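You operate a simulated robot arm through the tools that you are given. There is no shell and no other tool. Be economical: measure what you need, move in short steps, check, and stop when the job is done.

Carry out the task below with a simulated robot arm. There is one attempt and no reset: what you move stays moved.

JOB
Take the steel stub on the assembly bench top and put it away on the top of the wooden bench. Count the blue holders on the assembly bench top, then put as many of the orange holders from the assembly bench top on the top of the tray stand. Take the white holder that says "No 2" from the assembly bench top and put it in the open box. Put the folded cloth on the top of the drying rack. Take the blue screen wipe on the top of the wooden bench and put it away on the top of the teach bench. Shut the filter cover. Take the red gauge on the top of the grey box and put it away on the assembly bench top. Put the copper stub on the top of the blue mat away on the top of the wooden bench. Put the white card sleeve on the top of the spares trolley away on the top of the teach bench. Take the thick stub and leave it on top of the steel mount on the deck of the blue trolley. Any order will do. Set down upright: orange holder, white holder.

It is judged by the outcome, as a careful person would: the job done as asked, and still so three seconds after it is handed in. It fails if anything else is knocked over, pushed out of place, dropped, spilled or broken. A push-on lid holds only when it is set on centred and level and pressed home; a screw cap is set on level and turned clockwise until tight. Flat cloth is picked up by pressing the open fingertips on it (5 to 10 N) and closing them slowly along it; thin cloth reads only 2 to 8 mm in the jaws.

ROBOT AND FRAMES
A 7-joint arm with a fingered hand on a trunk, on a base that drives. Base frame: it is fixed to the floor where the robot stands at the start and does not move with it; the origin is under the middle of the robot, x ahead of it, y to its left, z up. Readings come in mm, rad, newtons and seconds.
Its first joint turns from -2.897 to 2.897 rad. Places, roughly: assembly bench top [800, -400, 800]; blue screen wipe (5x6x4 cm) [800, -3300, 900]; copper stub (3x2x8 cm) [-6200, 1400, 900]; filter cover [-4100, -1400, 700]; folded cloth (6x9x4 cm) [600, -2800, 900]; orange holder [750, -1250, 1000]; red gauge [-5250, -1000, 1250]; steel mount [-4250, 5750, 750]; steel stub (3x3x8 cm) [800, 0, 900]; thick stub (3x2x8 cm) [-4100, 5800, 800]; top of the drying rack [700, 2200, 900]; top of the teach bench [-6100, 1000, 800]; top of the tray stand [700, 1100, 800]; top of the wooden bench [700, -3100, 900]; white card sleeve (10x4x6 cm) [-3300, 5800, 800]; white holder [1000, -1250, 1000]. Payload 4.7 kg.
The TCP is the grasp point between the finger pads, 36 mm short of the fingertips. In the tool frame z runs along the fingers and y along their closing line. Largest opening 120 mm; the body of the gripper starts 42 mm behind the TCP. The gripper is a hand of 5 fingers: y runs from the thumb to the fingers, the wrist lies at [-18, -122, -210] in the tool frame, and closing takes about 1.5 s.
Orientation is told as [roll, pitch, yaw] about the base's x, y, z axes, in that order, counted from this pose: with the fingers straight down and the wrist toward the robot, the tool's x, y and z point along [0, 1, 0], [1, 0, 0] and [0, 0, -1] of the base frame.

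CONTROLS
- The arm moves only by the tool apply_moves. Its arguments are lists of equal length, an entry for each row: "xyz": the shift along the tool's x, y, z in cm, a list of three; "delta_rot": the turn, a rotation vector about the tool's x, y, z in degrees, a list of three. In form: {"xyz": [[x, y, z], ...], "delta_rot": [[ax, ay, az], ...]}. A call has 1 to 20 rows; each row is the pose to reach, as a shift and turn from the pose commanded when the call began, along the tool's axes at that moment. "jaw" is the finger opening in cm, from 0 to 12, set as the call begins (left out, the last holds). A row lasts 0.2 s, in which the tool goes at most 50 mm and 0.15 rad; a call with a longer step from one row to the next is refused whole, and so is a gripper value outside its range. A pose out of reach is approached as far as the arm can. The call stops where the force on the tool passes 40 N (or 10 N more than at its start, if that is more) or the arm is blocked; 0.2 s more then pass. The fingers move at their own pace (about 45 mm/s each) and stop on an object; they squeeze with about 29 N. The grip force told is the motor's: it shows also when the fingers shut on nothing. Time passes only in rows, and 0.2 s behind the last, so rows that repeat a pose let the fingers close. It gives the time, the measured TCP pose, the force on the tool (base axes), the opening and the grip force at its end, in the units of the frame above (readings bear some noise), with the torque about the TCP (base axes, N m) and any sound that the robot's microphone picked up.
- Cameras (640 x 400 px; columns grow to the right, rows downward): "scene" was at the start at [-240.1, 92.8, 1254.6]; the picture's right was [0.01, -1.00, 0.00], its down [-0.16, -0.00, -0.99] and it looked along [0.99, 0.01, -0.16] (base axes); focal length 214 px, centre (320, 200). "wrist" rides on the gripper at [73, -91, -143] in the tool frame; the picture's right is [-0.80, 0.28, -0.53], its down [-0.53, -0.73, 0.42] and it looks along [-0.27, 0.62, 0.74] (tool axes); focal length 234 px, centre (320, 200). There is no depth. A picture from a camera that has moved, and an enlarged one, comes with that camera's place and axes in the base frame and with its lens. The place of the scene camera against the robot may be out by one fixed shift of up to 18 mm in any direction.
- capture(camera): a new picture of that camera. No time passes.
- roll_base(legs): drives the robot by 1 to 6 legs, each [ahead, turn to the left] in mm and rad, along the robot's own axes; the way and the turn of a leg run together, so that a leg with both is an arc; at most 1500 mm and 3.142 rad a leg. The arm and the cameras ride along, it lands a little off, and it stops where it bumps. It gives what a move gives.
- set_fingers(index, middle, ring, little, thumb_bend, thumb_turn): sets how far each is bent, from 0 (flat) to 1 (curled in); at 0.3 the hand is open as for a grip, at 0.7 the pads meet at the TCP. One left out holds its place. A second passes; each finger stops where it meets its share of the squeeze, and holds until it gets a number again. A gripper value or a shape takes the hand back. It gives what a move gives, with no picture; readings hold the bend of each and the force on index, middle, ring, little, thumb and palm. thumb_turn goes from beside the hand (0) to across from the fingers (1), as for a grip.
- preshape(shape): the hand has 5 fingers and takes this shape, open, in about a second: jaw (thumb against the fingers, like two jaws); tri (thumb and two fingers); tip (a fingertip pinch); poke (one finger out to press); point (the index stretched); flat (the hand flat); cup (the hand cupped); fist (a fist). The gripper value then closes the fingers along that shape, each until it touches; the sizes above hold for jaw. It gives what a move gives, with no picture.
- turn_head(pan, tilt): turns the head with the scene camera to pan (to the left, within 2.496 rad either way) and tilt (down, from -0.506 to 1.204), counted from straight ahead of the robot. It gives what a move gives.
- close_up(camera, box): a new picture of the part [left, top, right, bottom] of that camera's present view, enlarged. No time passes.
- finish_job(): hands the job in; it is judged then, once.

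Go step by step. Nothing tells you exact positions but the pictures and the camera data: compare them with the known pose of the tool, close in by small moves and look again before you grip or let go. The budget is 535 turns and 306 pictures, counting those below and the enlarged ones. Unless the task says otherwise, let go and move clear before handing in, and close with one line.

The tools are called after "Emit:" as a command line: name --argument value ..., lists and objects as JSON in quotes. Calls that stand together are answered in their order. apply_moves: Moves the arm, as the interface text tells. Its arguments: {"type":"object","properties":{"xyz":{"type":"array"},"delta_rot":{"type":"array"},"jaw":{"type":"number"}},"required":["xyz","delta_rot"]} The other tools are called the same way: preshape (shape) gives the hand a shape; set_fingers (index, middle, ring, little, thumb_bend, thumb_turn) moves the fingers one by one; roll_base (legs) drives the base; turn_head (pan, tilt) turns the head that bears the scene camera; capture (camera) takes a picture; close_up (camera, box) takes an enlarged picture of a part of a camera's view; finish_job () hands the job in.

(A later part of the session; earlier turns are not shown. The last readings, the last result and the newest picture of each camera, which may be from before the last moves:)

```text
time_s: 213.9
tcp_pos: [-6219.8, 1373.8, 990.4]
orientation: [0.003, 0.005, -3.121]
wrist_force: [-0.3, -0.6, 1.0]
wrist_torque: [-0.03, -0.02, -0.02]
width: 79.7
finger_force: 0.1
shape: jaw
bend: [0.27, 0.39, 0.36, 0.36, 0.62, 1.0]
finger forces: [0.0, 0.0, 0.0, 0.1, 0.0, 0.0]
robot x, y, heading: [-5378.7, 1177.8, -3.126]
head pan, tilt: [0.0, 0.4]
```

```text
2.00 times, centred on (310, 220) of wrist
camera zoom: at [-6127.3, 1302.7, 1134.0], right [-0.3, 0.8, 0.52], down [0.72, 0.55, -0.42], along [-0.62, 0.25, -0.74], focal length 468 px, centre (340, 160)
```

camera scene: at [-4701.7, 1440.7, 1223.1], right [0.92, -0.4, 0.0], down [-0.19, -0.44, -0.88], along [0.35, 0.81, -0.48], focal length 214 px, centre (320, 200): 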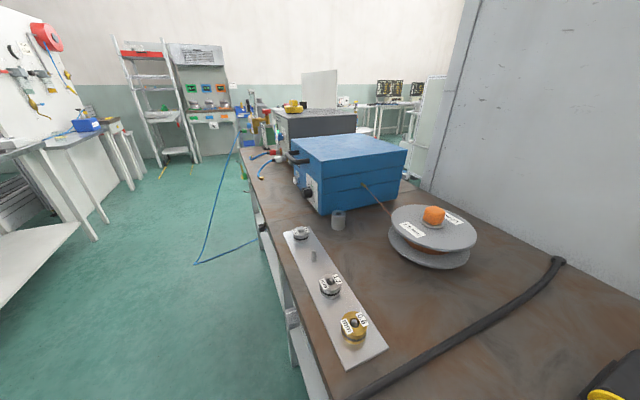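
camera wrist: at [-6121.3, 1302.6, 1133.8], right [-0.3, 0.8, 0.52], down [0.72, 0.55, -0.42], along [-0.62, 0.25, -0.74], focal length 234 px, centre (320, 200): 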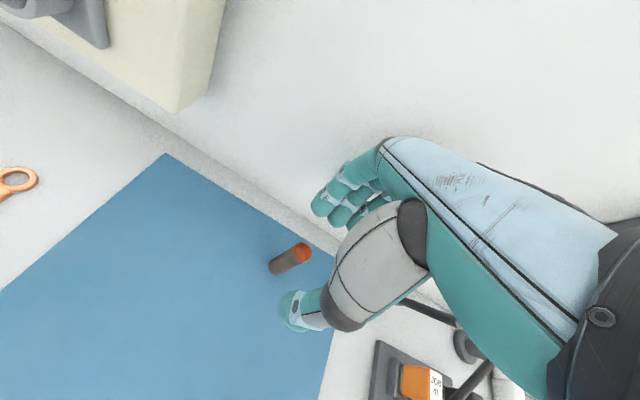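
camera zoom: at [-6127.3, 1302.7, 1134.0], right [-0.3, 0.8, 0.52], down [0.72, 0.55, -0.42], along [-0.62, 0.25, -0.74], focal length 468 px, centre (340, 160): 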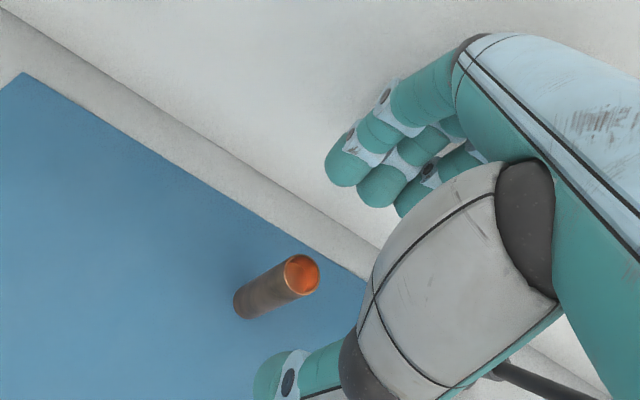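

Aligned. I go down, watching the force near the back panel.

Emit:
apply_moves --xyz '[[0, -0.1, 2.5], [0, -0.1, 5], [0, -0.1, 7], [0, -0.1, 8], [0, -0.1, 8]]' --delta_rot '[[0, 0, 0], [0, 0, 0], [0, 0, 0], [0, 0, 0], [0, 0, 0]]'

Emit:
close_up --camera "wrist" --box '[150, 120, 470, 320]'

```text
time_s: 215.1
tcp_pos: [-6219.2, 1371.4, 910.0]
orientation: [0.001, 0.005, -3.119]
wrist_force: [-0.3, -0.7, -1.2]
wrist_torque: [-0.01, 0.01, -0.03]
width: 79.5
finger_force: 0.1
shape: jaw
bend: [0.27, 0.39, 0.36, 0.36, 0.62, 1.0]
finger forces: [0.0, 0.0, 0.1, 0.0, 0.0, 0.0]
robot x, y, heading: [-5380.8, 1180.1, -3.129]
head pan, tilt: [0.0, 0.4]
```

```text
2.00 times, centred on (310, 220) of wrist
camera zoom: at [-6126.0, 1301.0, 1054.8], right [-0.3, 0.8, 0.52], down [0.72, 0.55, -0.42], along [-0.62, 0.25, -0.74], focal length 468 px, centre (340, 160)
```

zoom: 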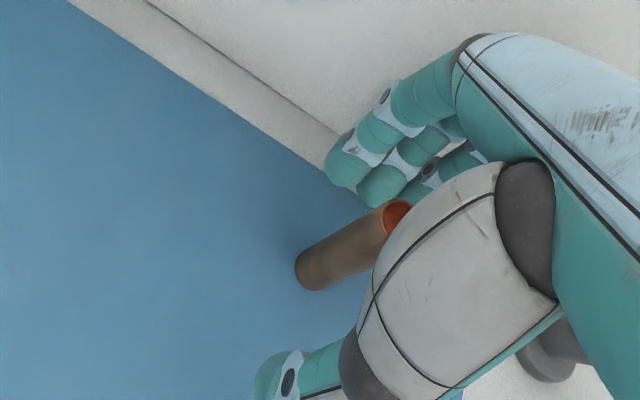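

Emit:
apply_moves --xyz '[[0, 0, 0], [0, 0, 0], [0, 0, 0], [0, 0, 0], [0, 0, 0], [0, 0, 0], [0, 0, 0], [0, 0, 0]]' --delta_rot '[[0, 0, 0], [0, 0, 0], [0, 0, 0], [0, 0, 0], [0, 0, 0], [0, 0, 0], [0, 0, 0], [0, 0, 0]]' --jaw 1

Emit:
apply_moves --xyz '[[0, 0, -2], [0, 0, -5], [0, 0, -9], [0, -1, -13], [0, -4, -17], [0, -8, -20], [0, -12, -23], [0, -16, -25], [0, -20, -26], [0, -20, -26]]' --delta_rot '[[0, 0, 0], [0, 0, 0], [0, 0, 0], [0, 0, 0], [0, 0, 0], [0, 0, 0], [0, 0, 0], [0, 0, 0], [0, 0, 0], [0, 0, 0]]'

Emit:
capture --camera "wrist"

```text
time_s: 216.9
tcp_pos: [-6218.3, 1371.9, 911.4]
orientation: [0.002, 0.004, -3.119]
wrist_force: [0.1, -0.6, 1.9]
wrist_torque: [-0.01, 0.07, 0.0]
width: 10.6
finger_force: 29.1
shape: jaw
bend: [0.71, 0.61, 0.7, 0.7, 0.76, 1.0]
finger forces: [0.0, 12.4, 0.0, 0.0, 19.6, 0.0]
robot x, y, heading: [-5379.5, 1179.1, -3.127]
head pan, tilt: [0.0, 0.4]
```

```text
time_s: 219.1
tcp_pos: [-6022.1, 1375.8, 1170.1]
orientation: [0.002, 0.006, -3.117]
wrist_force: [0.1, 0.2, -0.4]
wrist_torque: [0.01, -0.02, 0.0]
width: 10.8
finger_force: 28.9
shape: jaw
bend: [0.71, 0.61, 0.7, 0.7, 0.76, 1.0]
finger forces: [0.0, 11.9, 0.0, 0.1, 19.8, 0.0]
robot x, y, heading: [-5382.0, 1177.1, -3.123]
head pan, tilt: [0.0, 0.4]
```

```text
240 pictures are left
camera wrist: at [-5928.5, 1305.9, 1315.0], right [-0.3, 0.8, 0.52], down [0.72, 0.55, -0.42], along [-0.62, 0.25, -0.74], focal length 234 px, centre (320, 200)
```

wrist: 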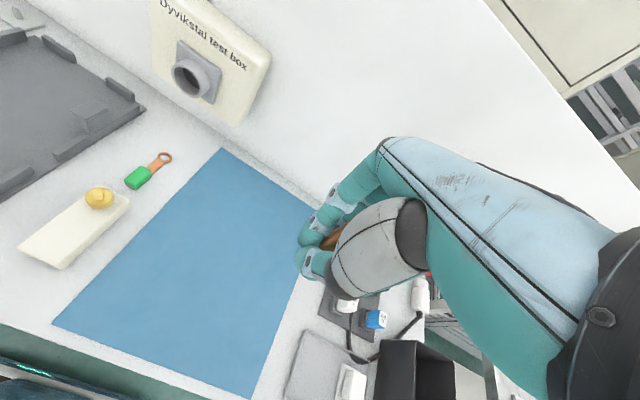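

The copper stub is held. I drive back the known way towards the wooden bench.

Emit:
roll_base --legs '[[0, -1.59], [1500, 0], [1500, 0], [500, 0], [0, -1.571], [1500, 0]]'

```text
time_s: 250.9
tcp_pos: [-3264.5, 4471.3, 1170.2]
orientation: [0.001, 0.005, 0.002]
wrist_force: [0.5, 0.7, -0.6]
wrist_torque: [0.01, 0.03, 0.0]
width: 10.5
finger_force: 29.2
shape: jaw
bend: [0.71, 0.61, 0.7, 0.7, 0.76, 1.0]
finger forces: [0.0, 10.8, 0.0, 0.0, 0.0, 0.0]
robot x, y, heading: [-3899.9, 4684.8, -0.0]
head pan, tilt: [0.0, 0.4]
```

Emit:
close_up --camera "wrist" --box '[150, 120, 470, 320]'

```text
2.00 times, centred on (310, 220) of wrist
camera zoom: at [-3355.8, 4542.4, 1314.9], right [0.28, -0.8, 0.52], down [-0.73, -0.53, -0.42], along [0.62, -0.26, -0.74], focal length 468 px, centre (340, 160)
```

zoom: 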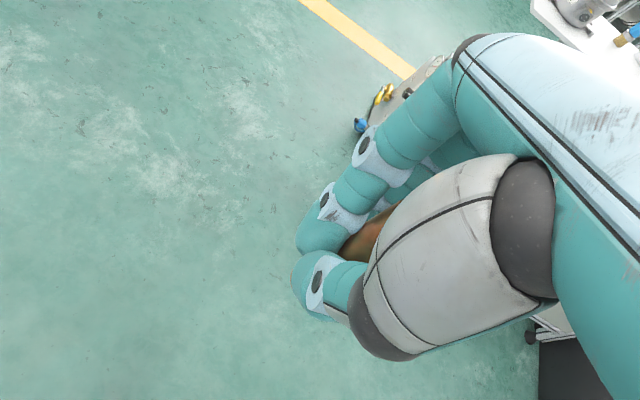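

Emit:
apply_moves --xyz '[[0, 0, 0], [0, 0, 0], [0, 0, 0], [0, 0, 0]]' --delta_rot '[[0, 0, 0], [0, 0, 0], [0, 0, 0], [0, 0, 0]]' --jaw 0

Emit:
capture --camera "wrist"

```text
time_s: 251.9
tcp_pos: [-3265.4, 4471.2, 1171.2]
orientation: [0.001, 0.004, 0.002]
wrist_force: [-0.2, 0.4, 0.2]
wrist_torque: [0.02, 0.02, -0.04]
width: 10.5
finger_force: 28.6
shape: jaw
bend: [0.71, 0.61, 0.7, 0.7, 0.76, 1.0]
finger forces: [0.0, 10.8, 0.0, 0.0, 0.0, 0.0]
robot x, y, heading: [-3902.8, 4688.6, -0.004]
head pan, tilt: [0.0, 0.4]
```

```text
238 pictures are left
camera wrist: at [-3355.8, 4542.4, 1314.9], right [0.28, -0.8, 0.52], down [-0.73, -0.53, -0.42], along [0.62, -0.26, -0.74], focal length 234 px, centre (320, 200)
```

wrist: 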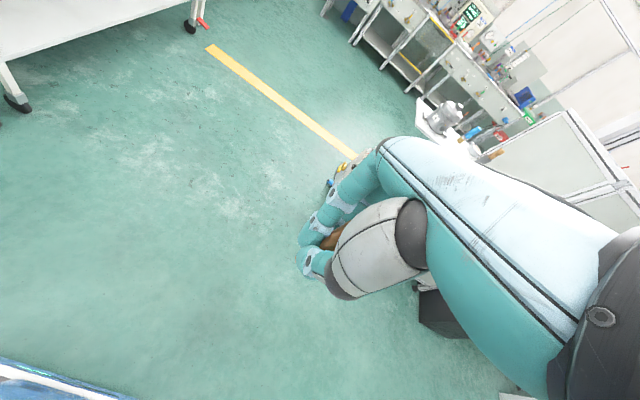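

Still held though loosely read; I carry on and check along the way.

Emit:
roll_base --legs '[[1500, 0], [1500, 0], [270, 0], [0, -1.567], [1500, 0]]'

Emit:
close_up --camera "wrist" --box '[230, 150, 390, 250]'

```text
time_s: 278.7
tcp_pos: [-889.3, 2560.6, 1169.6]
orientation: [0.002, 0.005, -1.586]
wrist_force: [0.5, -1.2, 0.5]
wrist_torque: [0.0, 0.01, -0.02]
width: 10.5
finger_force: 28.3
shape: jaw
bend: [0.71, 0.61, 0.7, 0.7, 0.76, 1.0]
finger forces: [0.0, 10.2, 0.0, 0.0, 0.0, 0.0]
robot x, y, heading: [-662.9, 3196.8, -1.591]
head pan, tilt: [0.0, 0.4]
```

```text
4.00 times, centred on (310, 200) of wrist
camera zoom: at [-815.6, 2649.6, 1314.9], right [-0.81, -0.27, 0.52], down [-0.52, 0.74, -0.42], along [-0.27, -0.61, -0.74], focal length 937 px, centre (360, 200)
```

zoom: 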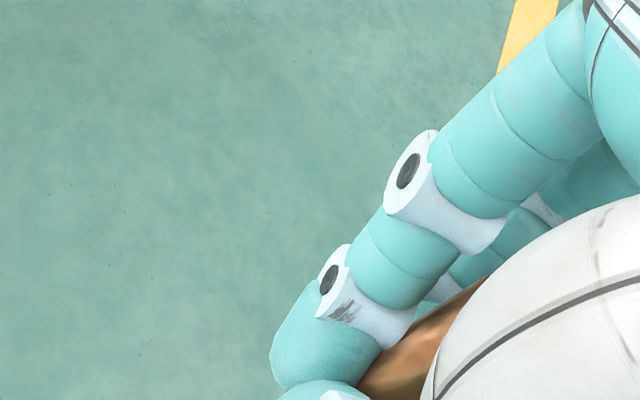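

Emit:
roll_base --legs '[[0, 0.02], [1500, 0], [1500, 0], [1500, 0], [1500, 0], [170, 0]]'

Emit:
close_up --camera "wrist" --box '[230, 150, 390, 250]'

```text
time_s: 308.6
tcp_pos: [-709.8, -3594.2, 1171.1]
orientation: [0.002, 0.005, -1.534]
wrist_force: [0.1, 0.7, 0.8]
wrist_torque: [0.02, 0.01, -0.03]
width: 10.6
finger_force: 28.7
shape: jaw
bend: [0.71, 0.61, 0.7, 0.7, 0.76, 1.0]
finger forces: [0.1, 10.2, 0.0, 0.0, 0.0, 0.0]
robot x, y, heading: [-518.4, -2953.3, -1.539]
head pan, tilt: [0.0, 0.4]
```

```text
4.00 times, centred on (310, 200) of wrist
camera zoom: at [-639.9, -3502.7, 1314.9], right [-0.79, -0.31, 0.52], down [-0.56, 0.71, -0.42], along [-0.24, -0.63, -0.74], focal length 937 px, centre (360, 200)
```

zoom: 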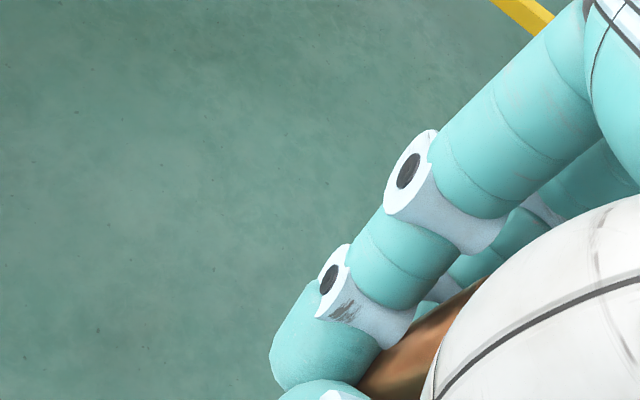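

Emit:
roll_base --legs '[[0, 1.539], [430, 0]]'

Emit:
capture --camera "scene"

Emit:
capture --camera "wrist"

```text
time_s: 315.0
tcp_pos: [553.1, -3151.3, 1172.1]
orientation: [0.002, 0.006, 0.019]
wrist_force: [0.9, 0.5, -0.9]
wrist_torque: [0.0, -0.02, 0.02]
width: 10.5
finger_force: 28.8
shape: jaw
bend: [0.71, 0.61, 0.7, 0.7, 0.76, 1.0]
finger forces: [0.0, 9.9, 0.0, 0.0, 0.0, 0.0]
robot x, y, heading: [-88.9, -2946.3, 0.012]
head pan, tilt: [0.0, 0.4]
```

```text
235 pictures are left
camera scene: at [-327.6, -2859.2, 1232.2], right [0.01, -1.0, 0.0], down [-0.39, 0.0, -0.92], along [0.92, 0.01, -0.39], focal length 214 px, centre (320, 200)
```

scene: 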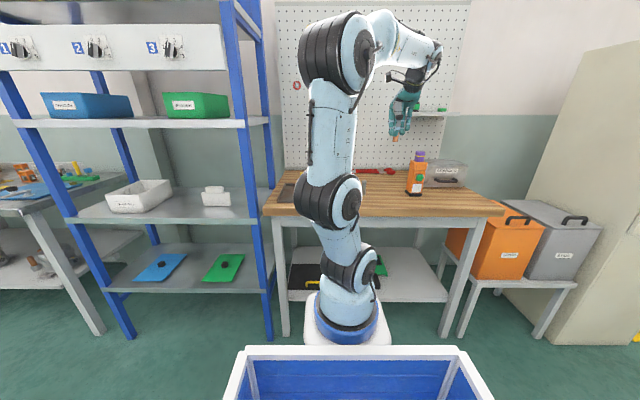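

```text
234 pictures are left
camera wrist: at [461.8, -3081.4, 1314.9], right [0.3, -0.8, 0.52], down [-0.72, -0.54, -0.42], along [0.62, -0.25, -0.74], focal length 234 px, centre (320, 200)
```

wrist: 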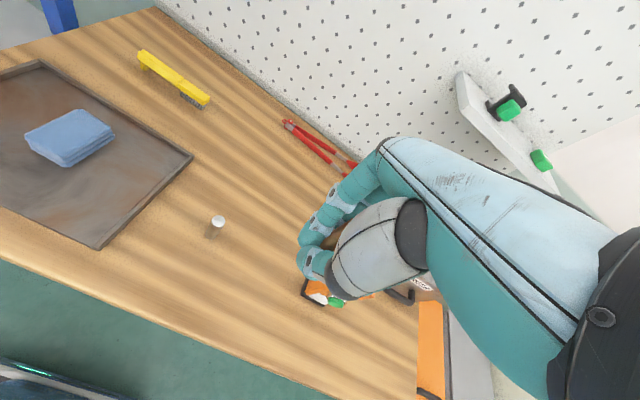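

Emit:
close_up --camera "scene" --box '[370, 70, 450, 150]'

```text
5.00 times, centred on (410, 110) of scene
camera zoom: at [-327.6, -2859.2, 1232.2], right [0.01, -1.0, 0.0], down [-0.39, 0.0, -0.92], along [0.92, 0.01, -0.39], focal length 1072 px, centre (-130, 650)
```

zoom: 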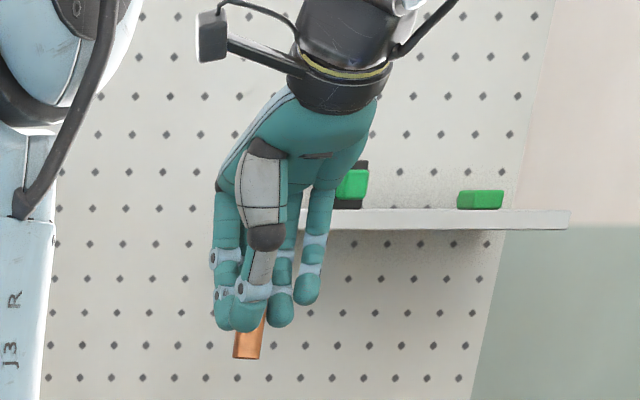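

The copper stub is held nearly upright, sticking out below the fingertips. I lower it at about (545, -3130), in front of and right of the steel stub.

Emit:
apply_moves --xyz '[[1.8, -0.5, 4], [1.8, -0.5, 8], [1.8, -0.5, 12], [1.8, -0.5, 16], [1.8, -0.5, 20], [1.8, -0.5, 22], [1.8, -0.5, 22]]' --delta_rot '[[0, 0, 0], [0, 0, 0], [0, 0, 0], [0, 0, 0], [0, 0, 0], [0, 0, 0], [0, 0, 0]]'

Emit:
close_up --camera "scene" --box '[350, 120, 470, 220]'

Emit:
capture --camera "wrist"

```text
time_s: 316.6
tcp_pos: [546.1, -3132.0, 950.7]
orientation: [0.002, 0.006, 0.019]
wrist_force: [0.0, 0.2, -0.6]
wrist_torque: [-0.05, 0.02, 0.02]
width: 10.6
finger_force: 29.3
shape: jaw
bend: [0.71, 0.61, 0.7, 0.7, 0.76, 1.0]
finger forces: [0.0, 9.8, 0.1, 0.0, 0.0, 0.1]
robot x, y, heading: [-87.2, -2950.0, 0.018]
head pan, tilt: [0.0, 0.4]
```

```text
4.00 times, centred on (410, 170) of scene
camera zoom: at [-327.6, -2859.2, 1232.2], right [0.01, -1.0, 0.0], down [-0.39, 0.0, -0.92], along [0.92, 0.01, -0.39], focal length 858 px, centre (-40, 320)
```

zoom: 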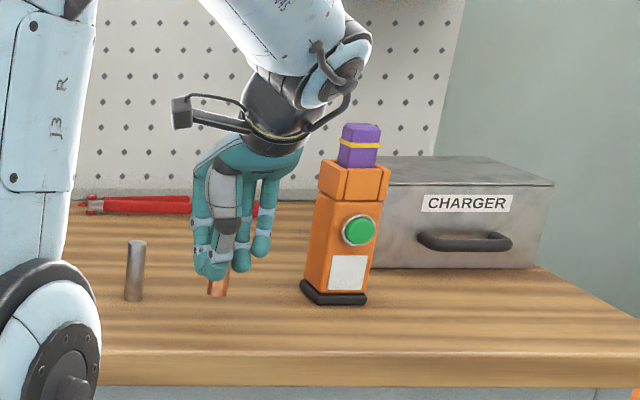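

```text
231 pictures are left
camera wrist: at [455.6, -3061.4, 1095.3], right [0.3, -0.8, 0.52], down [-0.72, -0.55, -0.42], along [0.62, -0.25, -0.74], focal length 234 px, centre (320, 200)
```

wrist: 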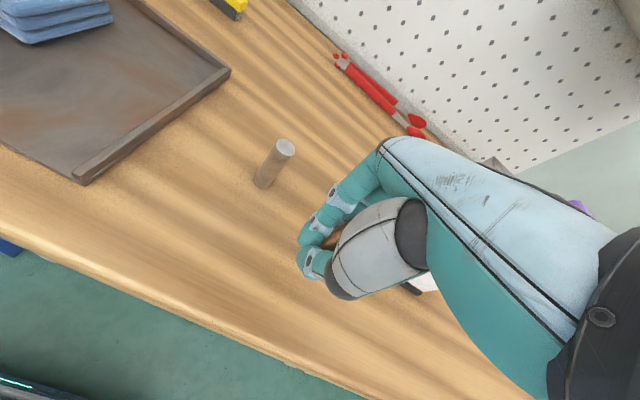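

Emit:
apply_moves --xyz '[[0, 0, 0.5], [0, 0, 1], [0, 0, 1.5], [0, 0, 1.5]]' --delta_rot '[[0, 0, 0], [0, 0, 0], [0, 0, 0], [0, 0, 0]]'

Emit:
apply_moves --xyz '[[0, 0, 0.3], [0, 0, 0.6], [0, 0, 0.6]]' --delta_rot '[[0, 0, 0], [0, 0, 0], [0, 0, 0]]'

```text
time_s: 317.6
tcp_pos: [547.6, -3133.3, 936.1]
orientation: [0.001, 0.004, 0.02]
wrist_force: [0.6, -0.7, -0.6]
wrist_torque: [-0.01, -0.02, 0.01]
width: 10.5
finger_force: 28.8
shape: jaw
bend: [0.71, 0.61, 0.7, 0.7, 0.76, 1.0]
finger forces: [0.0, 10.0, 0.0, 0.0, 0.0, 0.0]
robot x, y, heading: [-88.2, -2950.8, 0.01]
head pan, tilt: [0.0, 0.4]
```

```text
time_s: 318.4
tcp_pos: [548.2, -3133.7, 929.8]
orientation: [0.002, 0.005, 0.017]
wrist_force: [-0.9, 0.9, 0.5]
wrist_torque: [-0.01, 0.01, 0.0]
width: 10.4
finger_force: 28.8
shape: jaw
bend: [0.71, 0.61, 0.7, 0.7, 0.76, 1.0]
finger forces: [0.0, 9.9, 0.0, 0.1, 0.1, 0.1]
robot x, y, heading: [-86.7, -2947.8, 0.013]
head pan, tilt: [0.0, 0.4]
```

Emit:
apply_moves --xyz '[[0, 0, 0.3], [0, 0, 0.6], [0, 0, 0.6]]' --delta_rot '[[0, 0, 0], [0, 0, 0], [0, 0, 0]]'

Emit:
close_up --camera "scene" --box '[350, 120, 470, 220]'

```text
time_s: 319.2
tcp_pos: [546.4, -3133.0, 924.9]
orientation: [0.001, 0.007, 0.02]
wrist_force: [-0.1, -0.3, -0.2]
wrist_torque: [-0.01, 0.02, 0.0]
width: 10.6
finger_force: 29.0
shape: jaw
bend: [0.71, 0.61, 0.7, 0.7, 0.76, 1.0]
finger forces: [0.0, 9.9, 0.1, 0.0, 0.0, 0.0]
robot x, y, heading: [-85.8, -2948.1, 0.01]
head pan, tilt: [0.0, 0.4]
```

```text
4.00 times, centred on (410, 170) of scene
camera zoom: at [-327.6, -2859.2, 1232.2], right [0.01, -1.0, 0.0], down [-0.39, 0.0, -0.92], along [0.92, 0.01, -0.39], focal length 858 px, centre (-40, 320)
```

zoom: 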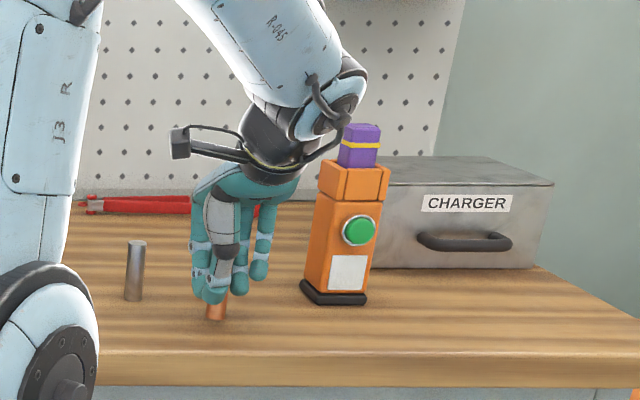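

Emit:
apply_moves --xyz '[[0, 0, 0.2], [0, 0, 0.4], [0, 0, 0.6], [0, 0, 0.6]]' --delta_rot '[[0, 0, 0], [0, 0, 0], [0, 0, 0], [0, 0, 0]]'

Emit:
apply_moves --xyz '[[0, 0, 0.15], [0, 0, 0.3], [0, 0, 0.3]]' --delta_rot '[[0, 0, 0], [0, 0, 0], [0, 0, 0]]'

```text
time_s: 320.2
tcp_pos: [546.6, -3132.9, 917.9]
orientation: [0.002, 0.008, 0.02]
wrist_force: [0.4, -0.2, 0.6]
wrist_torque: [-0.02, 0.03, 0.01]
width: 10.6
finger_force: 29.3
shape: jaw
bend: [0.71, 0.61, 0.7, 0.7, 0.77, 1.0]
finger forces: [0.0, 10.0, 0.0, 0.1, 0.0, 0.1]
robot x, y, heading: [-84.6, -2948.6, 0.013]
head pan, tilt: [0.0, 0.4]
```

```text
time_s: 321.0
tcp_pos: [546.7, -3133.0, 916.5]
orientation: [0.0, 0.003, 0.018]
wrist_force: [-1.8, 2.2, 14.7]
wrist_torque: [-0.04, -0.03, 0.01]
width: 10.9
finger_force: 28.9
shape: jaw
bend: [0.71, 0.61, 0.7, 0.7, 0.77, 1.0]
finger forces: [0.0, 11.3, 0.0, 0.0, 25.4, 0.0]
robot x, y, heading: [-88.7, -2950.2, 0.013]
head pan, tilt: [0.0, 0.4]
```

Contact. I open and rise.

Emit:
apply_moves --xyz '[[0, 0, 0], [0, 0, 0], [0, 0, 0], [0, 0, 0], [0, 0, 0], [0, 0, 0]]' --delta_rot '[[0, 0, 0], [0, 0, 0], [0, 0, 0], [0, 0, 0], [0, 0, 0], [0, 0, 0]]' --jaw 8

Emit:
apply_moves --xyz '[[0, 0, -3], [0, 0, -7], [0, 0, -11], [0, 0, -15], [0, 0, -19], [0, 0, -19]]' --delta_rot '[[0, 0, 0], [0, 0, 0], [0, 0, 0], [0, 0, 0], [0, 0, 0], [0, 0, 0]]'

Emit:
capture --camera "wrist"

```text
time_s: 322.4
tcp_pos: [547.4, -3132.7, 915.1]
orientation: [0.001, 0.006, 0.02]
wrist_force: [-0.5, -0.1, -0.1]
wrist_torque: [0.02, 0.02, 0.01]
width: 79.8
finger_force: 0.1
shape: jaw
bend: [0.27, 0.39, 0.36, 0.36, 0.62, 1.0]
finger forces: [0.0, 0.0, 0.1, 0.0, 0.0, 0.1]
robot x, y, heading: [-86.8, -2949.4, 0.011]
head pan, tilt: [0.0, 0.4]
```

```text
time_s: 323.8
tcp_pos: [545.1, -3135.4, 1103.3]
orientation: [0.002, 0.005, 0.019]
wrist_force: [-1.4, -0.2, -0.5]
wrist_torque: [-0.04, 0.03, 0.01]
width: 79.8
finger_force: 0.1
shape: jaw
bend: [0.27, 0.39, 0.36, 0.36, 0.62, 1.0]
finger forces: [0.0, 0.0, 0.0, 0.1, 0.0, 0.1]
robot x, y, heading: [-82.9, -2942.7, 0.012]
head pan, tilt: [0.0, 0.4]
```

```text
229 pictures are left
camera wrist: at [454.4, -3064.4, 1247.0], right [0.3, -0.8, 0.52], down [-0.73, -0.54, -0.42], along [0.62, -0.25, -0.74], focal length 234 px, centre (320, 200)
```

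wrist: 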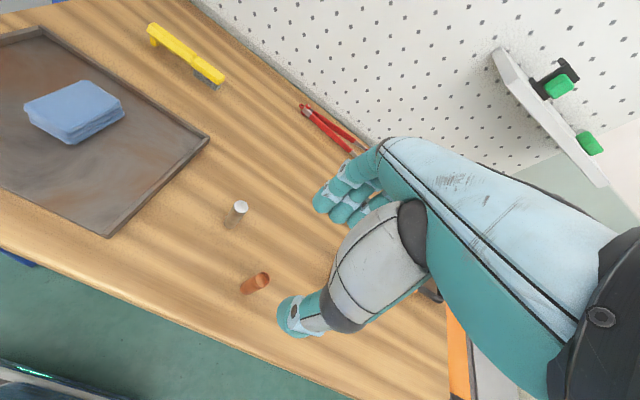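

Both stubs stand. Next the folded cloth at about (637, -2822), its short side along y: I turn the hand by 90° and look.

Emit:
apply_moves --xyz '[[2.8, 0.9, 0], [5.6, 1.8, 0], [8.5, 2.7, 0], [11.3, 3.6, 0], [14.1, 4.5, 0], [17, 5.4, 0], [19.8, 6.2, 0], [22.6, 7.1, 1], [25.4, 8, 2], [28.3, 8.9, 3], [31.1, 9.8, 4], [31.1, 9.8, 4]]' --delta_rot '[[0, 0, -8], [0, 0, -16], [0, 0, -24], [0, 0, -32], [0, 0, -40], [0, 0, -48], [0, 0, -56], [0, 0, -64], [0, 0, -72], [0, 0, -80], [0, 0, -88], [0, 0, -88]]' --jaw 10

Emit:
capture --camera "wrist"

Emit:
close_up --camera "scene" --box '[240, 120, 400, 220]'

```text
time_s: 326.4
tcp_pos: [640.0, -2821.0, 1063.5]
orientation: [0.006, -0.003, 1.556]
wrist_force: [-0.7, -0.7, 1.3]
wrist_torque: [0.01, -0.01, -0.01]
width: 99.9
finger_force: 0.0
shape: jaw
bend: [0.26, 0.34, 0.32, 0.32, 0.49, 0.99]
finger forces: [0.0, 0.0, 0.0, 0.1, 0.0, 0.0]
robot x, y, heading: [-85.1, -2948.0, 0.009]
head pan, tilt: [0.0, 0.4]
```

```text
228 pictures are left
camera wrist: at [567.6, -2911.0, 1207.9], right [0.81, 0.27, 0.52], down [0.52, -0.74, -0.43], along [0.27, 0.62, -0.74], focal length 234 px, centre (320, 200)
```

wrist: 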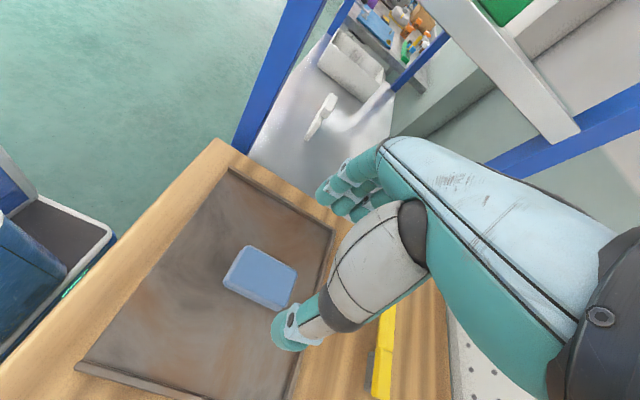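

```text
4.00 times, centred on (320, 170) of scene
camera zoom: at [-327.6, -2859.1, 1232.2], right [0.01, -1.0, 0.0], down [-0.39, 0.0, -0.92], along [0.92, 0.01, -0.39], focal length 858 px, centre (320, 320)
```

zoom: 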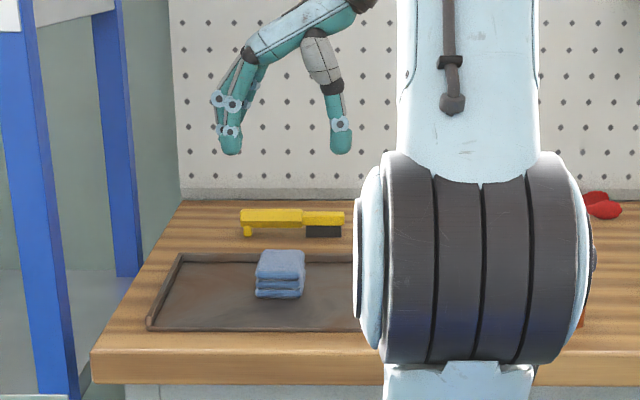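

Centred over the cloth. I go down to just above the tray.

Emit:
apply_moves --xyz '[[0, 0, 4], [0, 0, 8], [0, 0, 11], [0, 0, 13.5], [0, 0, 14.8], [0, 0, 14.8]]' --delta_rot '[[0, 0, 0], [0, 0, 0], [0, 0, 0], [0, 0, 0], [0, 0, 0], [0, 0, 0]]'

Emit:
close_up --camera "wrist" --box '[150, 120, 470, 320]'

Emit:
close_up --camera "scene" --box '[240, 120, 400, 220]'

```text
time_s: 327.8
tcp_pos: [641.5, -2819.9, 915.3]
orientation: [0.005, 0.0, 1.552]
wrist_force: [-0.2, 0.0, 0.4]
wrist_torque: [-0.01, 0.01, 0.0]
width: 99.9
finger_force: 0.1
shape: jaw
bend: [0.26, 0.34, 0.32, 0.32, 0.49, 0.99]
finger forces: [0.0, 0.1, 0.1, 0.0, 0.1, 0.0]
robot x, y, heading: [-87.5, -2950.2, 0.017]
head pan, tilt: [0.0, 0.4]
```

```text
2.00 times, centred on (310, 220) of wrist
camera zoom: at [566.9, -2910.3, 1059.3], right [0.81, 0.27, 0.52], down [0.52, -0.74, -0.43], along [0.27, 0.62, -0.74], focal length 468 px, centre (340, 160)
```

zoom: 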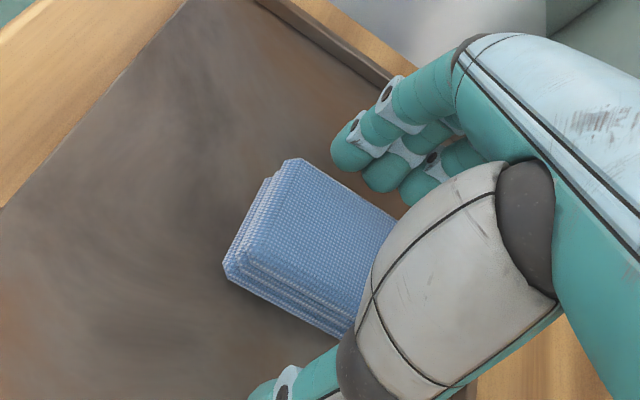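

```text
4.00 times, centred on (320, 170) of scene
camera zoom: at [-327.6, -2859.1, 1232.2], right [0.01, -1.0, 0.0], down [-0.39, 0.0, -0.92], along [0.92, 0.01, -0.39], focal length 858 px, centre (320, 320)
```

zoom: 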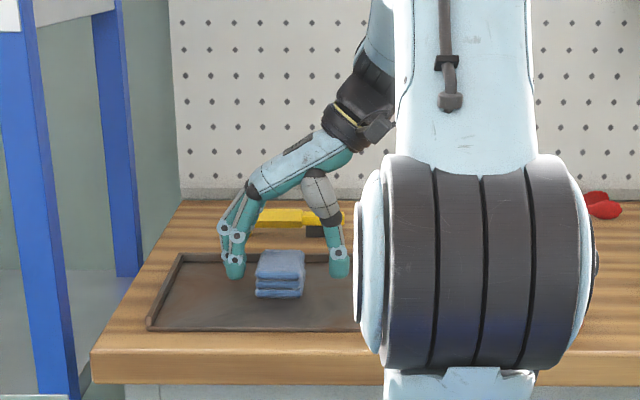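

Positioned on either side of the stack. I close gently.

Emit:
apply_moves --xyz '[[0, 0, 0.3], [0, 0, 0.3], [0, 0, 0.3], [0, 0, 0.3], [0, 0, 0.3], [0, 0, 0.3], [0, 0, 0.3], [0, 0, 0.3], [0, 0, 0.3], [0, 0, 0.3]]' --delta_rot '[[0, 0, 0], [0, 0, 0], [0, 0, 0], [0, 0, 0], [0, 0, 0], [0, 0, 0], [0, 0, 0], [0, 0, 0], [0, 0, 0], [0, 0, 0]]' --jaw 2

Emit:
close_up --camera "wrist" --box '[150, 120, 470, 320]'

Emit:
apply_moves --xyz '[[0, 0, -1], [0, 0, -3], [0, 0, -5], [0, 0, -5]]' --delta_rot '[[0, 0, 0], [0, 0, 0], [0, 0, 0], [0, 0, 0]]'

Emit:
close_up --camera "scene" --box '[240, 120, 400, 220]'

```text
time_s: 330.0
tcp_pos: [638.4, -2819.6, 914.2]
orientation: [0.006, -0.001, 1.554]
wrist_force: [-0.1, -0.2, 0.1]
wrist_torque: [0.0, -0.04, 0.04]
width: 49.9
finger_force: 28.7
shape: jaw
bend: [0.74, 0.5, 0.48, 0.49, 0.72, 1.0]
finger forces: [14.5, 7.3, 3.3, 1.0, 26.3, 0.0]
robot x, y, heading: [-83.9, -2947.7, 0.012]
head pan, tilt: [0.0, 0.4]
```

```text
2.00 times, centred on (310, 220) of wrist
camera zoom: at [566.8, -2910.6, 1057.4], right [0.81, 0.27, 0.52], down [0.52, -0.74, -0.43], along [0.27, 0.62, -0.74], focal length 468 px, centre (340, 160)
```

zoom: 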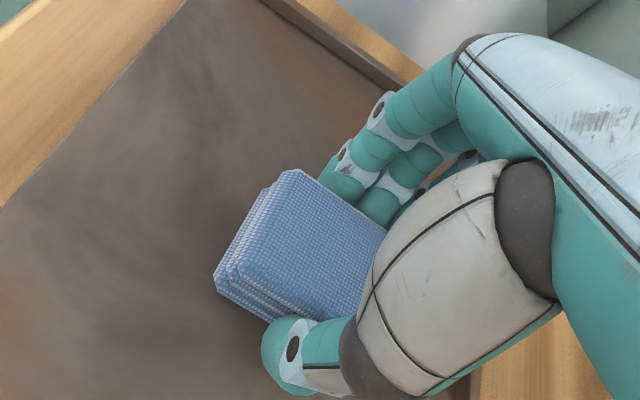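

```text
time_s: 331.0
tcp_pos: [640.8, -2820.9, 962.0]
orientation: [0.005, -0.001, 1.557]
wrist_force: [-1.0, 1.1, -1.5]
wrist_torque: [0.0, 0.01, 0.02]
width: 50.2
finger_force: 28.9
shape: jaw
bend: [0.74, 0.5, 0.48, 0.49, 0.72, 1.0]
finger forces: [14.5, 7.3, 3.3, 1.0, 26.2, 0.1]
robot x, y, heading: [-88.9, -2950.3, 0.012]
head pan, tilt: [0.0, 0.4]
```

```text
4.00 times, centred on (320, 170) of scene
camera zoom: at [-327.6, -2859.1, 1232.2], right [0.01, -1.0, 0.0], down [-0.39, 0.0, -0.92], along [0.92, 0.01, -0.39], focal length 858 px, centre (320, 320)
```

zoom: 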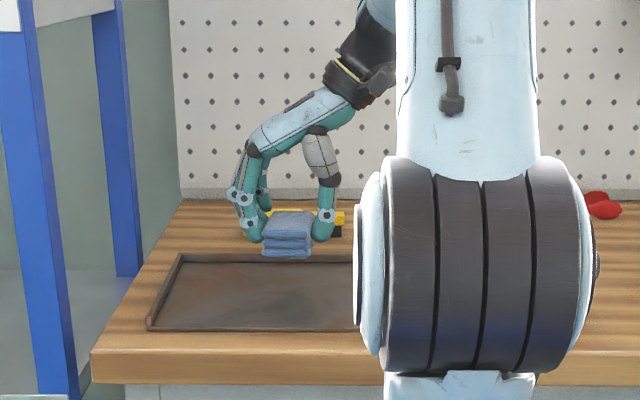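

The cloth is lifted whole. I raise it, bring the hand back in front, and drive to the drying rack.

Emit:
apply_moves --xyz '[[0, 0, -4.5], [0, 0, -9], [0, 0, -13.5], [0, 0, -18], [0, 0, -21], [1, -1.2, -21], [2, -2.4, -21], [3, -3.6, -21], [4, -4.8, -21], [5, -6, -21], [6, -7.2, -21], [7, -8.4, -21], [8, -9.6, -21], [9, -10.8, -21], [10, -12, -21], [10, -12, -21]]' --delta_rot '[[0, 0, 0], [0, 0, 0], [0, 0, 0], [0, 0, 0], [0, 0, 0], [0, 0, 8], [0, 0, 16], [0, 0, 24], [0, 0, 32], [0, 0, 40], [0, 0, 48], [0, 0, 56], [0, 0, 64], [0, 0, 72], [0, 0, 80], [0, 0, 88]]'

Emit:
roll_base --legs '[[-450, 0], [0, 1.56], [1500, 0], [1500, 0], [1500, 0], [300, 0]]'

Emit:
turn_head --pan -1.4 --tilt 0.3

Emit:
capture --camera "scene"

```text
time_s: 334.4
tcp_pos: [537.3, -2938.9, 1173.0]
orientation: [0.002, 0.005, 0.016]
wrist_force: [0.0, 0.0, -0.2]
wrist_torque: [0.0, 0.01, 0.02]
width: 49.7
finger_force: 28.6
shape: jaw
bend: [0.74, 0.5, 0.48, 0.49, 0.72, 1.0]
finger forces: [14.8, 7.4, 3.3, 0.8, 26.2, 0.0]
robot x, y, heading: [-87.2, -2946.8, 0.011]
head pan, tilt: [0.0, 0.4]
```

```text
time_s: 363.7
tcp_pos: [-609.9, 2483.6, 1172.7]
orientation: [0.002, 0.004, 1.557]
wrist_force: [-0.7, 0.7, -0.2]
wrist_torque: [-0.01, 0.01, 0.01]
width: 49.9
finger_force: 29.1
shape: jaw
bend: [0.74, 0.5, 0.48, 0.49, 0.72, 1.0]
finger forces: [14.6, 7.3, 3.5, 0.9, 25.8, 0.0]
robot x, y, heading: [-622.4, 1860.5, 1.551]
head pan, tilt: [0.0, 0.4]
```

```text
time_s: 365.2
tcp_pos: [-610.8, 2483.2, 1173.7]
orientation: [0.002, 0.006, 1.557]
wrist_force: [-0.1, 0.0, -0.1]
wrist_torque: [-0.01, 0.02, 0.02]
width: 49.6
finger_force: 28.9
shape: jaw
bend: [0.74, 0.5, 0.48, 0.49, 0.72, 1.0]
finger forces: [14.7, 7.3, 3.3, 0.8, 25.9, 0.1]
robot x, y, heading: [-616.3, 1859.1, 1.55]
head pan, tilt: [-1.4, 0.3]
```

```text
222 pictures are left
camera scene: at [-616.8, 1557.2, 1241.4], right [0.15, -0.99, 0.0], down [-0.29, -0.04, -0.96], along [0.94, 0.14, -0.3], focal length 214 px, centre (320, 200)
```

scene: 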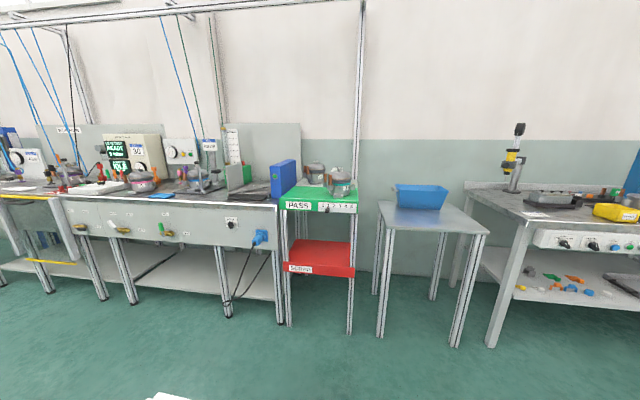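

I drive up in front of the drying rack.

Emit:
roll_base --legs '[[290, 0], [0, -1.55], [480, 0]]'

Emit:
turn_head --pan 0.0 --tilt 0.4

Emit:
capture --camera "scene"

Emit:
capture --camera "wrist"

```text
time_s: 373.4
tcp_pos: [490.9, 2161.9, 1173.1]
orientation: [0.003, 0.004, 0.015]
wrist_force: [0.6, -0.1, -0.6]
wrist_torque: [0.0, 0.01, -0.01]
width: 49.4
finger_force: 29.3
shape: jaw
bend: [0.74, 0.5, 0.48, 0.49, 0.72, 1.0]
finger forces: [14.6, 7.2, 3.3, 0.7, 25.5, 0.0]
robot x, y, heading: [-131.5, 2155.2, 0.003]
head pan, tilt: [-1.4, 0.3]
```

```text
time_s: 375.0
tcp_pos: [490.9, 2161.9, 1173.7]
orientation: [0.001, 0.004, 0.014]
wrist_force: [-0.3, 0.9, 0.3]
wrist_torque: [-0.01, 0.05, 0.01]
width: 49.5
finger_force: 29.1
shape: jaw
bend: [0.74, 0.5, 0.48, 0.49, 0.72, 1.0]
finger forces: [14.5, 7.2, 3.2, 0.9, 25.6, 0.0]
robot x, y, heading: [-133.4, 2154.0, 0.001]
head pan, tilt: [0.0, 0.4]
```

```text
221 pictures are left
camera scene: at [-373.8, 2246.3, 1232.2], right [0.01, -1.0, 0.0], down [-0.39, 0.0, -0.92], along [0.92, 0.01, -0.39], focal length 214 px, centre (320, 200)
```

scene: 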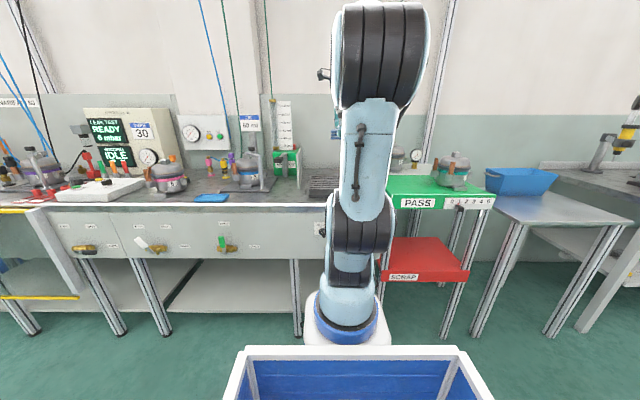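

```text
220 pictures are left
camera wrist: at [400.3, 2233.0, 1317.9], right [0.29, -0.8, 0.52], down [-0.73, -0.54, -0.42], along [0.62, -0.26, -0.74], focal length 234 px, centre (320, 200)
```

wrist: 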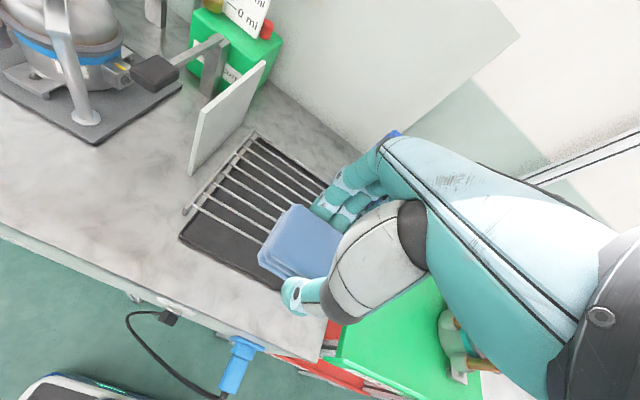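

The rack's bars lie around (697, 2200). I move the cloth above its middle, turned 45° so it bridges several bars.

Emit:
apply_moves --xyz '[[0.6, 3.4, 0], [1.2, 6.8, 0], [1.8, 10.2, 1], [2.4, 13.6, 2], [3, 17, 3], [3.6, 20.5, 5], [3.6, 20.5, 9], [3.6, 20.5, 13], [3.6, 20.5, 16], [3.6, 20.5, 16]]' --delta_rot '[[0, 0, -8], [0, 0, -16], [0, 0, -24], [0, 0, -32], [0, 0, -40], [0, 0, -45], [0, 0, -45], [0, 0, -45], [0, 0, -45], [0, 0, -45]]'

Emit:
capture --camera "wrist"

Emit:
capture --camera "scene"

```text
time_s: 377.2
tcp_pos: [695.4, 2202.9, 1011.2]
orientation: [0.005, 0.001, 0.8]
wrist_force: [0.3, 0.3, 0.0]
wrist_torque: [0.03, -0.01, -0.01]
width: 49.5
finger_force: 29.0
shape: jaw
bend: [0.74, 0.5, 0.49, 0.49, 0.72, 1.0]
finger forces: [14.6, 7.3, 3.4, 0.7, 25.9, 0.1]
robot x, y, heading: [-134.2, 2153.6, 0.007]
head pan, tilt: [0.0, 0.4]
```

```text
219 pictures are left
camera wrist: at [580.4, 2187.7, 1155.8], right [0.77, -0.36, 0.52], down [-0.13, -0.9, -0.43], along [0.62, 0.26, -0.74], focal length 234 px, centre (320, 200)
```

wrist: 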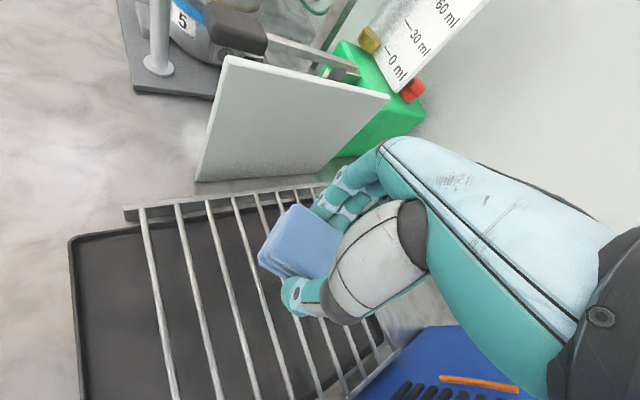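

```text
218 pictures are left
camera scene: at [-373.8, 2246.4, 1232.2], right [0.01, -1.0, 0.0], down [-0.39, 0.0, -0.92], along [0.92, 0.01, -0.39], focal length 214 px, centre (320, 200)
```

scene: 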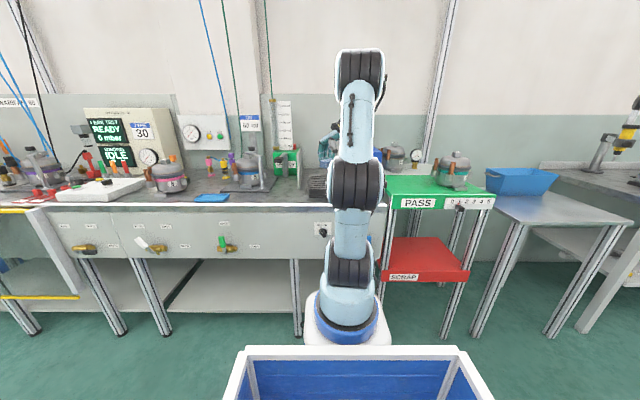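

Emit:
apply_moves --xyz '[[0, 0, 2], [0, 0, 4], [0, 0, 5], [0, 0, 5]]' --delta_rot '[[0, 0, 0], [0, 0, 0], [0, 0, 0], [0, 0, 0]]'

Emit:
capture --camera "wrist"

```text
time_s: 378.2
tcp_pos: [695.8, 2202.9, 963.2]
orientation: [0.005, 0.0, 0.8]
wrist_force: [0.0, -0.6, -1.1]
wrist_torque: [0.01, 0.02, -0.03]
width: 49.6
finger_force: 29.4
shape: jaw
bend: [0.74, 0.5, 0.49, 0.49, 0.72, 1.0]
finger forces: [14.6, 7.2, 3.5, 0.8, 25.7, 0.0]
robot x, y, heading: [-135.4, 2154.6, 0.008]
head pan, tilt: [0.0, 0.4]
```

```text
217 pictures are left
camera wrist: at [581.1, 2186.9, 1106.8], right [0.77, -0.36, 0.52], down [-0.13, -0.9, -0.42], along [0.62, 0.26, -0.74], focal length 234 px, centre (320, 200)
```

wrist: 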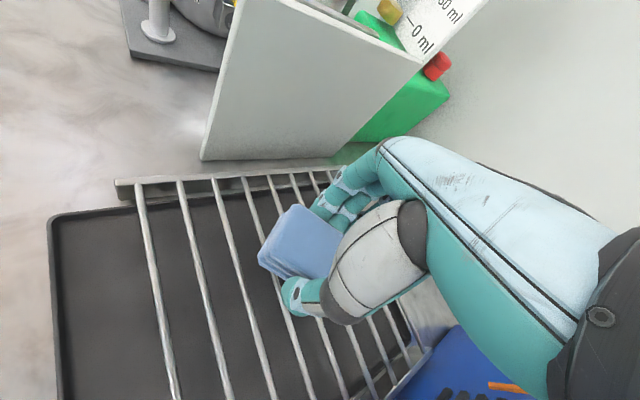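

Bars are near z 897, so contact should come near TCP z 938. I lower slowly.

Emit:
apply_moves --xyz '[[0, 0, 0.7], [0, 0, 1.4], [0, 0, 2], [0, 0, 2]]' --delta_rot '[[0, 0, 0], [0, 0, 0], [0, 0, 0], [0, 0, 0]]'

Emit:
apply_moves --xyz '[[0, 0, 0.3], [0, 0, 0.6], [0, 0, 0.6]]' --delta_rot '[[0, 0, 0], [0, 0, 0], [0, 0, 0]]'

```text
time_s: 379.2
tcp_pos: [695.1, 2202.1, 943.5]
orientation: [0.006, 0.003, 0.799]
wrist_force: [0.2, -0.1, -0.4]
wrist_torque: [0.02, 0.0, -0.01]
width: 49.6
finger_force: 29.2
shape: jaw
bend: [0.74, 0.5, 0.49, 0.49, 0.72, 1.0]
finger forces: [14.6, 7.2, 3.3, 0.6, 25.6, 0.0]
robot x, y, heading: [-133.2, 2159.5, 0.007]
head pan, tilt: [0.0, 0.4]
```

```text
time_s: 380.0
tcp_pos: [694.6, 2200.9, 936.9]
orientation: [0.003, 0.002, 0.8]
wrist_force: [0.1, -0.1, 1.8]
wrist_torque: [-0.03, -0.07, 0.03]
width: 49.6
finger_force: 29.1
shape: jaw
bend: [0.74, 0.5, 0.49, 0.49, 0.72, 1.0]
finger forces: [14.4, 7.2, 3.4, 1.3, 25.8, 0.0]
robot x, y, heading: [-136.1, 2155.2, 0.004]
head pan, tilt: [0.0, 0.4]
```

Just touching. I open and rise, then look.

Emit:
apply_moves --xyz '[[0, 0, 0.1], [0, 0, 0.1], [0, 0, 0.1], [0, 0, 0.1], [0, 0, 0.1], [0, 0, 0.1]]' --delta_rot '[[0, 0, 0], [0, 0, 0], [0, 0, 0], [0, 0, 0], [0, 0, 0], [0, 0, 0]]' --jaw 10

Emit:
apply_moves --xyz '[[0, 0, -3], [0, 0, -7], [0, 0, -11], [0, 0, -15], [0, 0, -19], [0, 0, -22], [0, 0, -22]]' --delta_rot '[[0, 0, 0], [0, 0, 0], [0, 0, 0], [0, 0, 0], [0, 0, 0], [0, 0, 0], [0, 0, 0]]'

Emit:
capture --camera "wrist"

```text
time_s: 381.4
tcp_pos: [693.9, 2201.7, 935.9]
orientation: [0.006, 0.004, 0.8]
wrist_force: [0.7, 0.0, -1.3]
wrist_torque: [0.0, 0.01, -0.01]
width: 99.4
finger_force: 0.2
shape: jaw
bend: [0.26, 0.34, 0.32, 0.32, 0.49, 0.99]
finger forces: [0.0, 0.0, 0.0, 0.1, 0.0, 0.0]
robot x, y, heading: [-135.9, 2156.2, 0.008]
head pan, tilt: [0.0, 0.4]
```

```text
time_s: 383.0
tcp_pos: [694.3, 2201.1, 1154.7]
orientation: [0.005, 0.004, 0.797]
wrist_force: [0.3, -0.3, -0.2]
wrist_torque: [0.0, 0.02, 0.04]
width: 100.0
finger_force: 0.0
shape: jaw
bend: [0.26, 0.34, 0.32, 0.32, 0.49, 0.99]
finger forces: [0.0, 0.0, 0.0, 0.0, 0.1, 0.0]
robot x, y, heading: [-136.0, 2155.5, 0.006]
head pan, tilt: [0.0, 0.4]
```

```text
216 pictures are left
camera wrist: at [579.5, 2186.4, 1299.2], right [0.77, -0.36, 0.52], down [-0.13, -0.9, -0.42], along [0.62, 0.26, -0.74], focal length 234 px, centre (320, 200)
```

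wrist: 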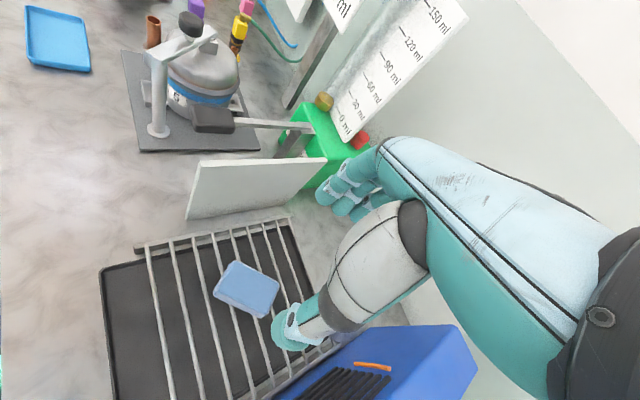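

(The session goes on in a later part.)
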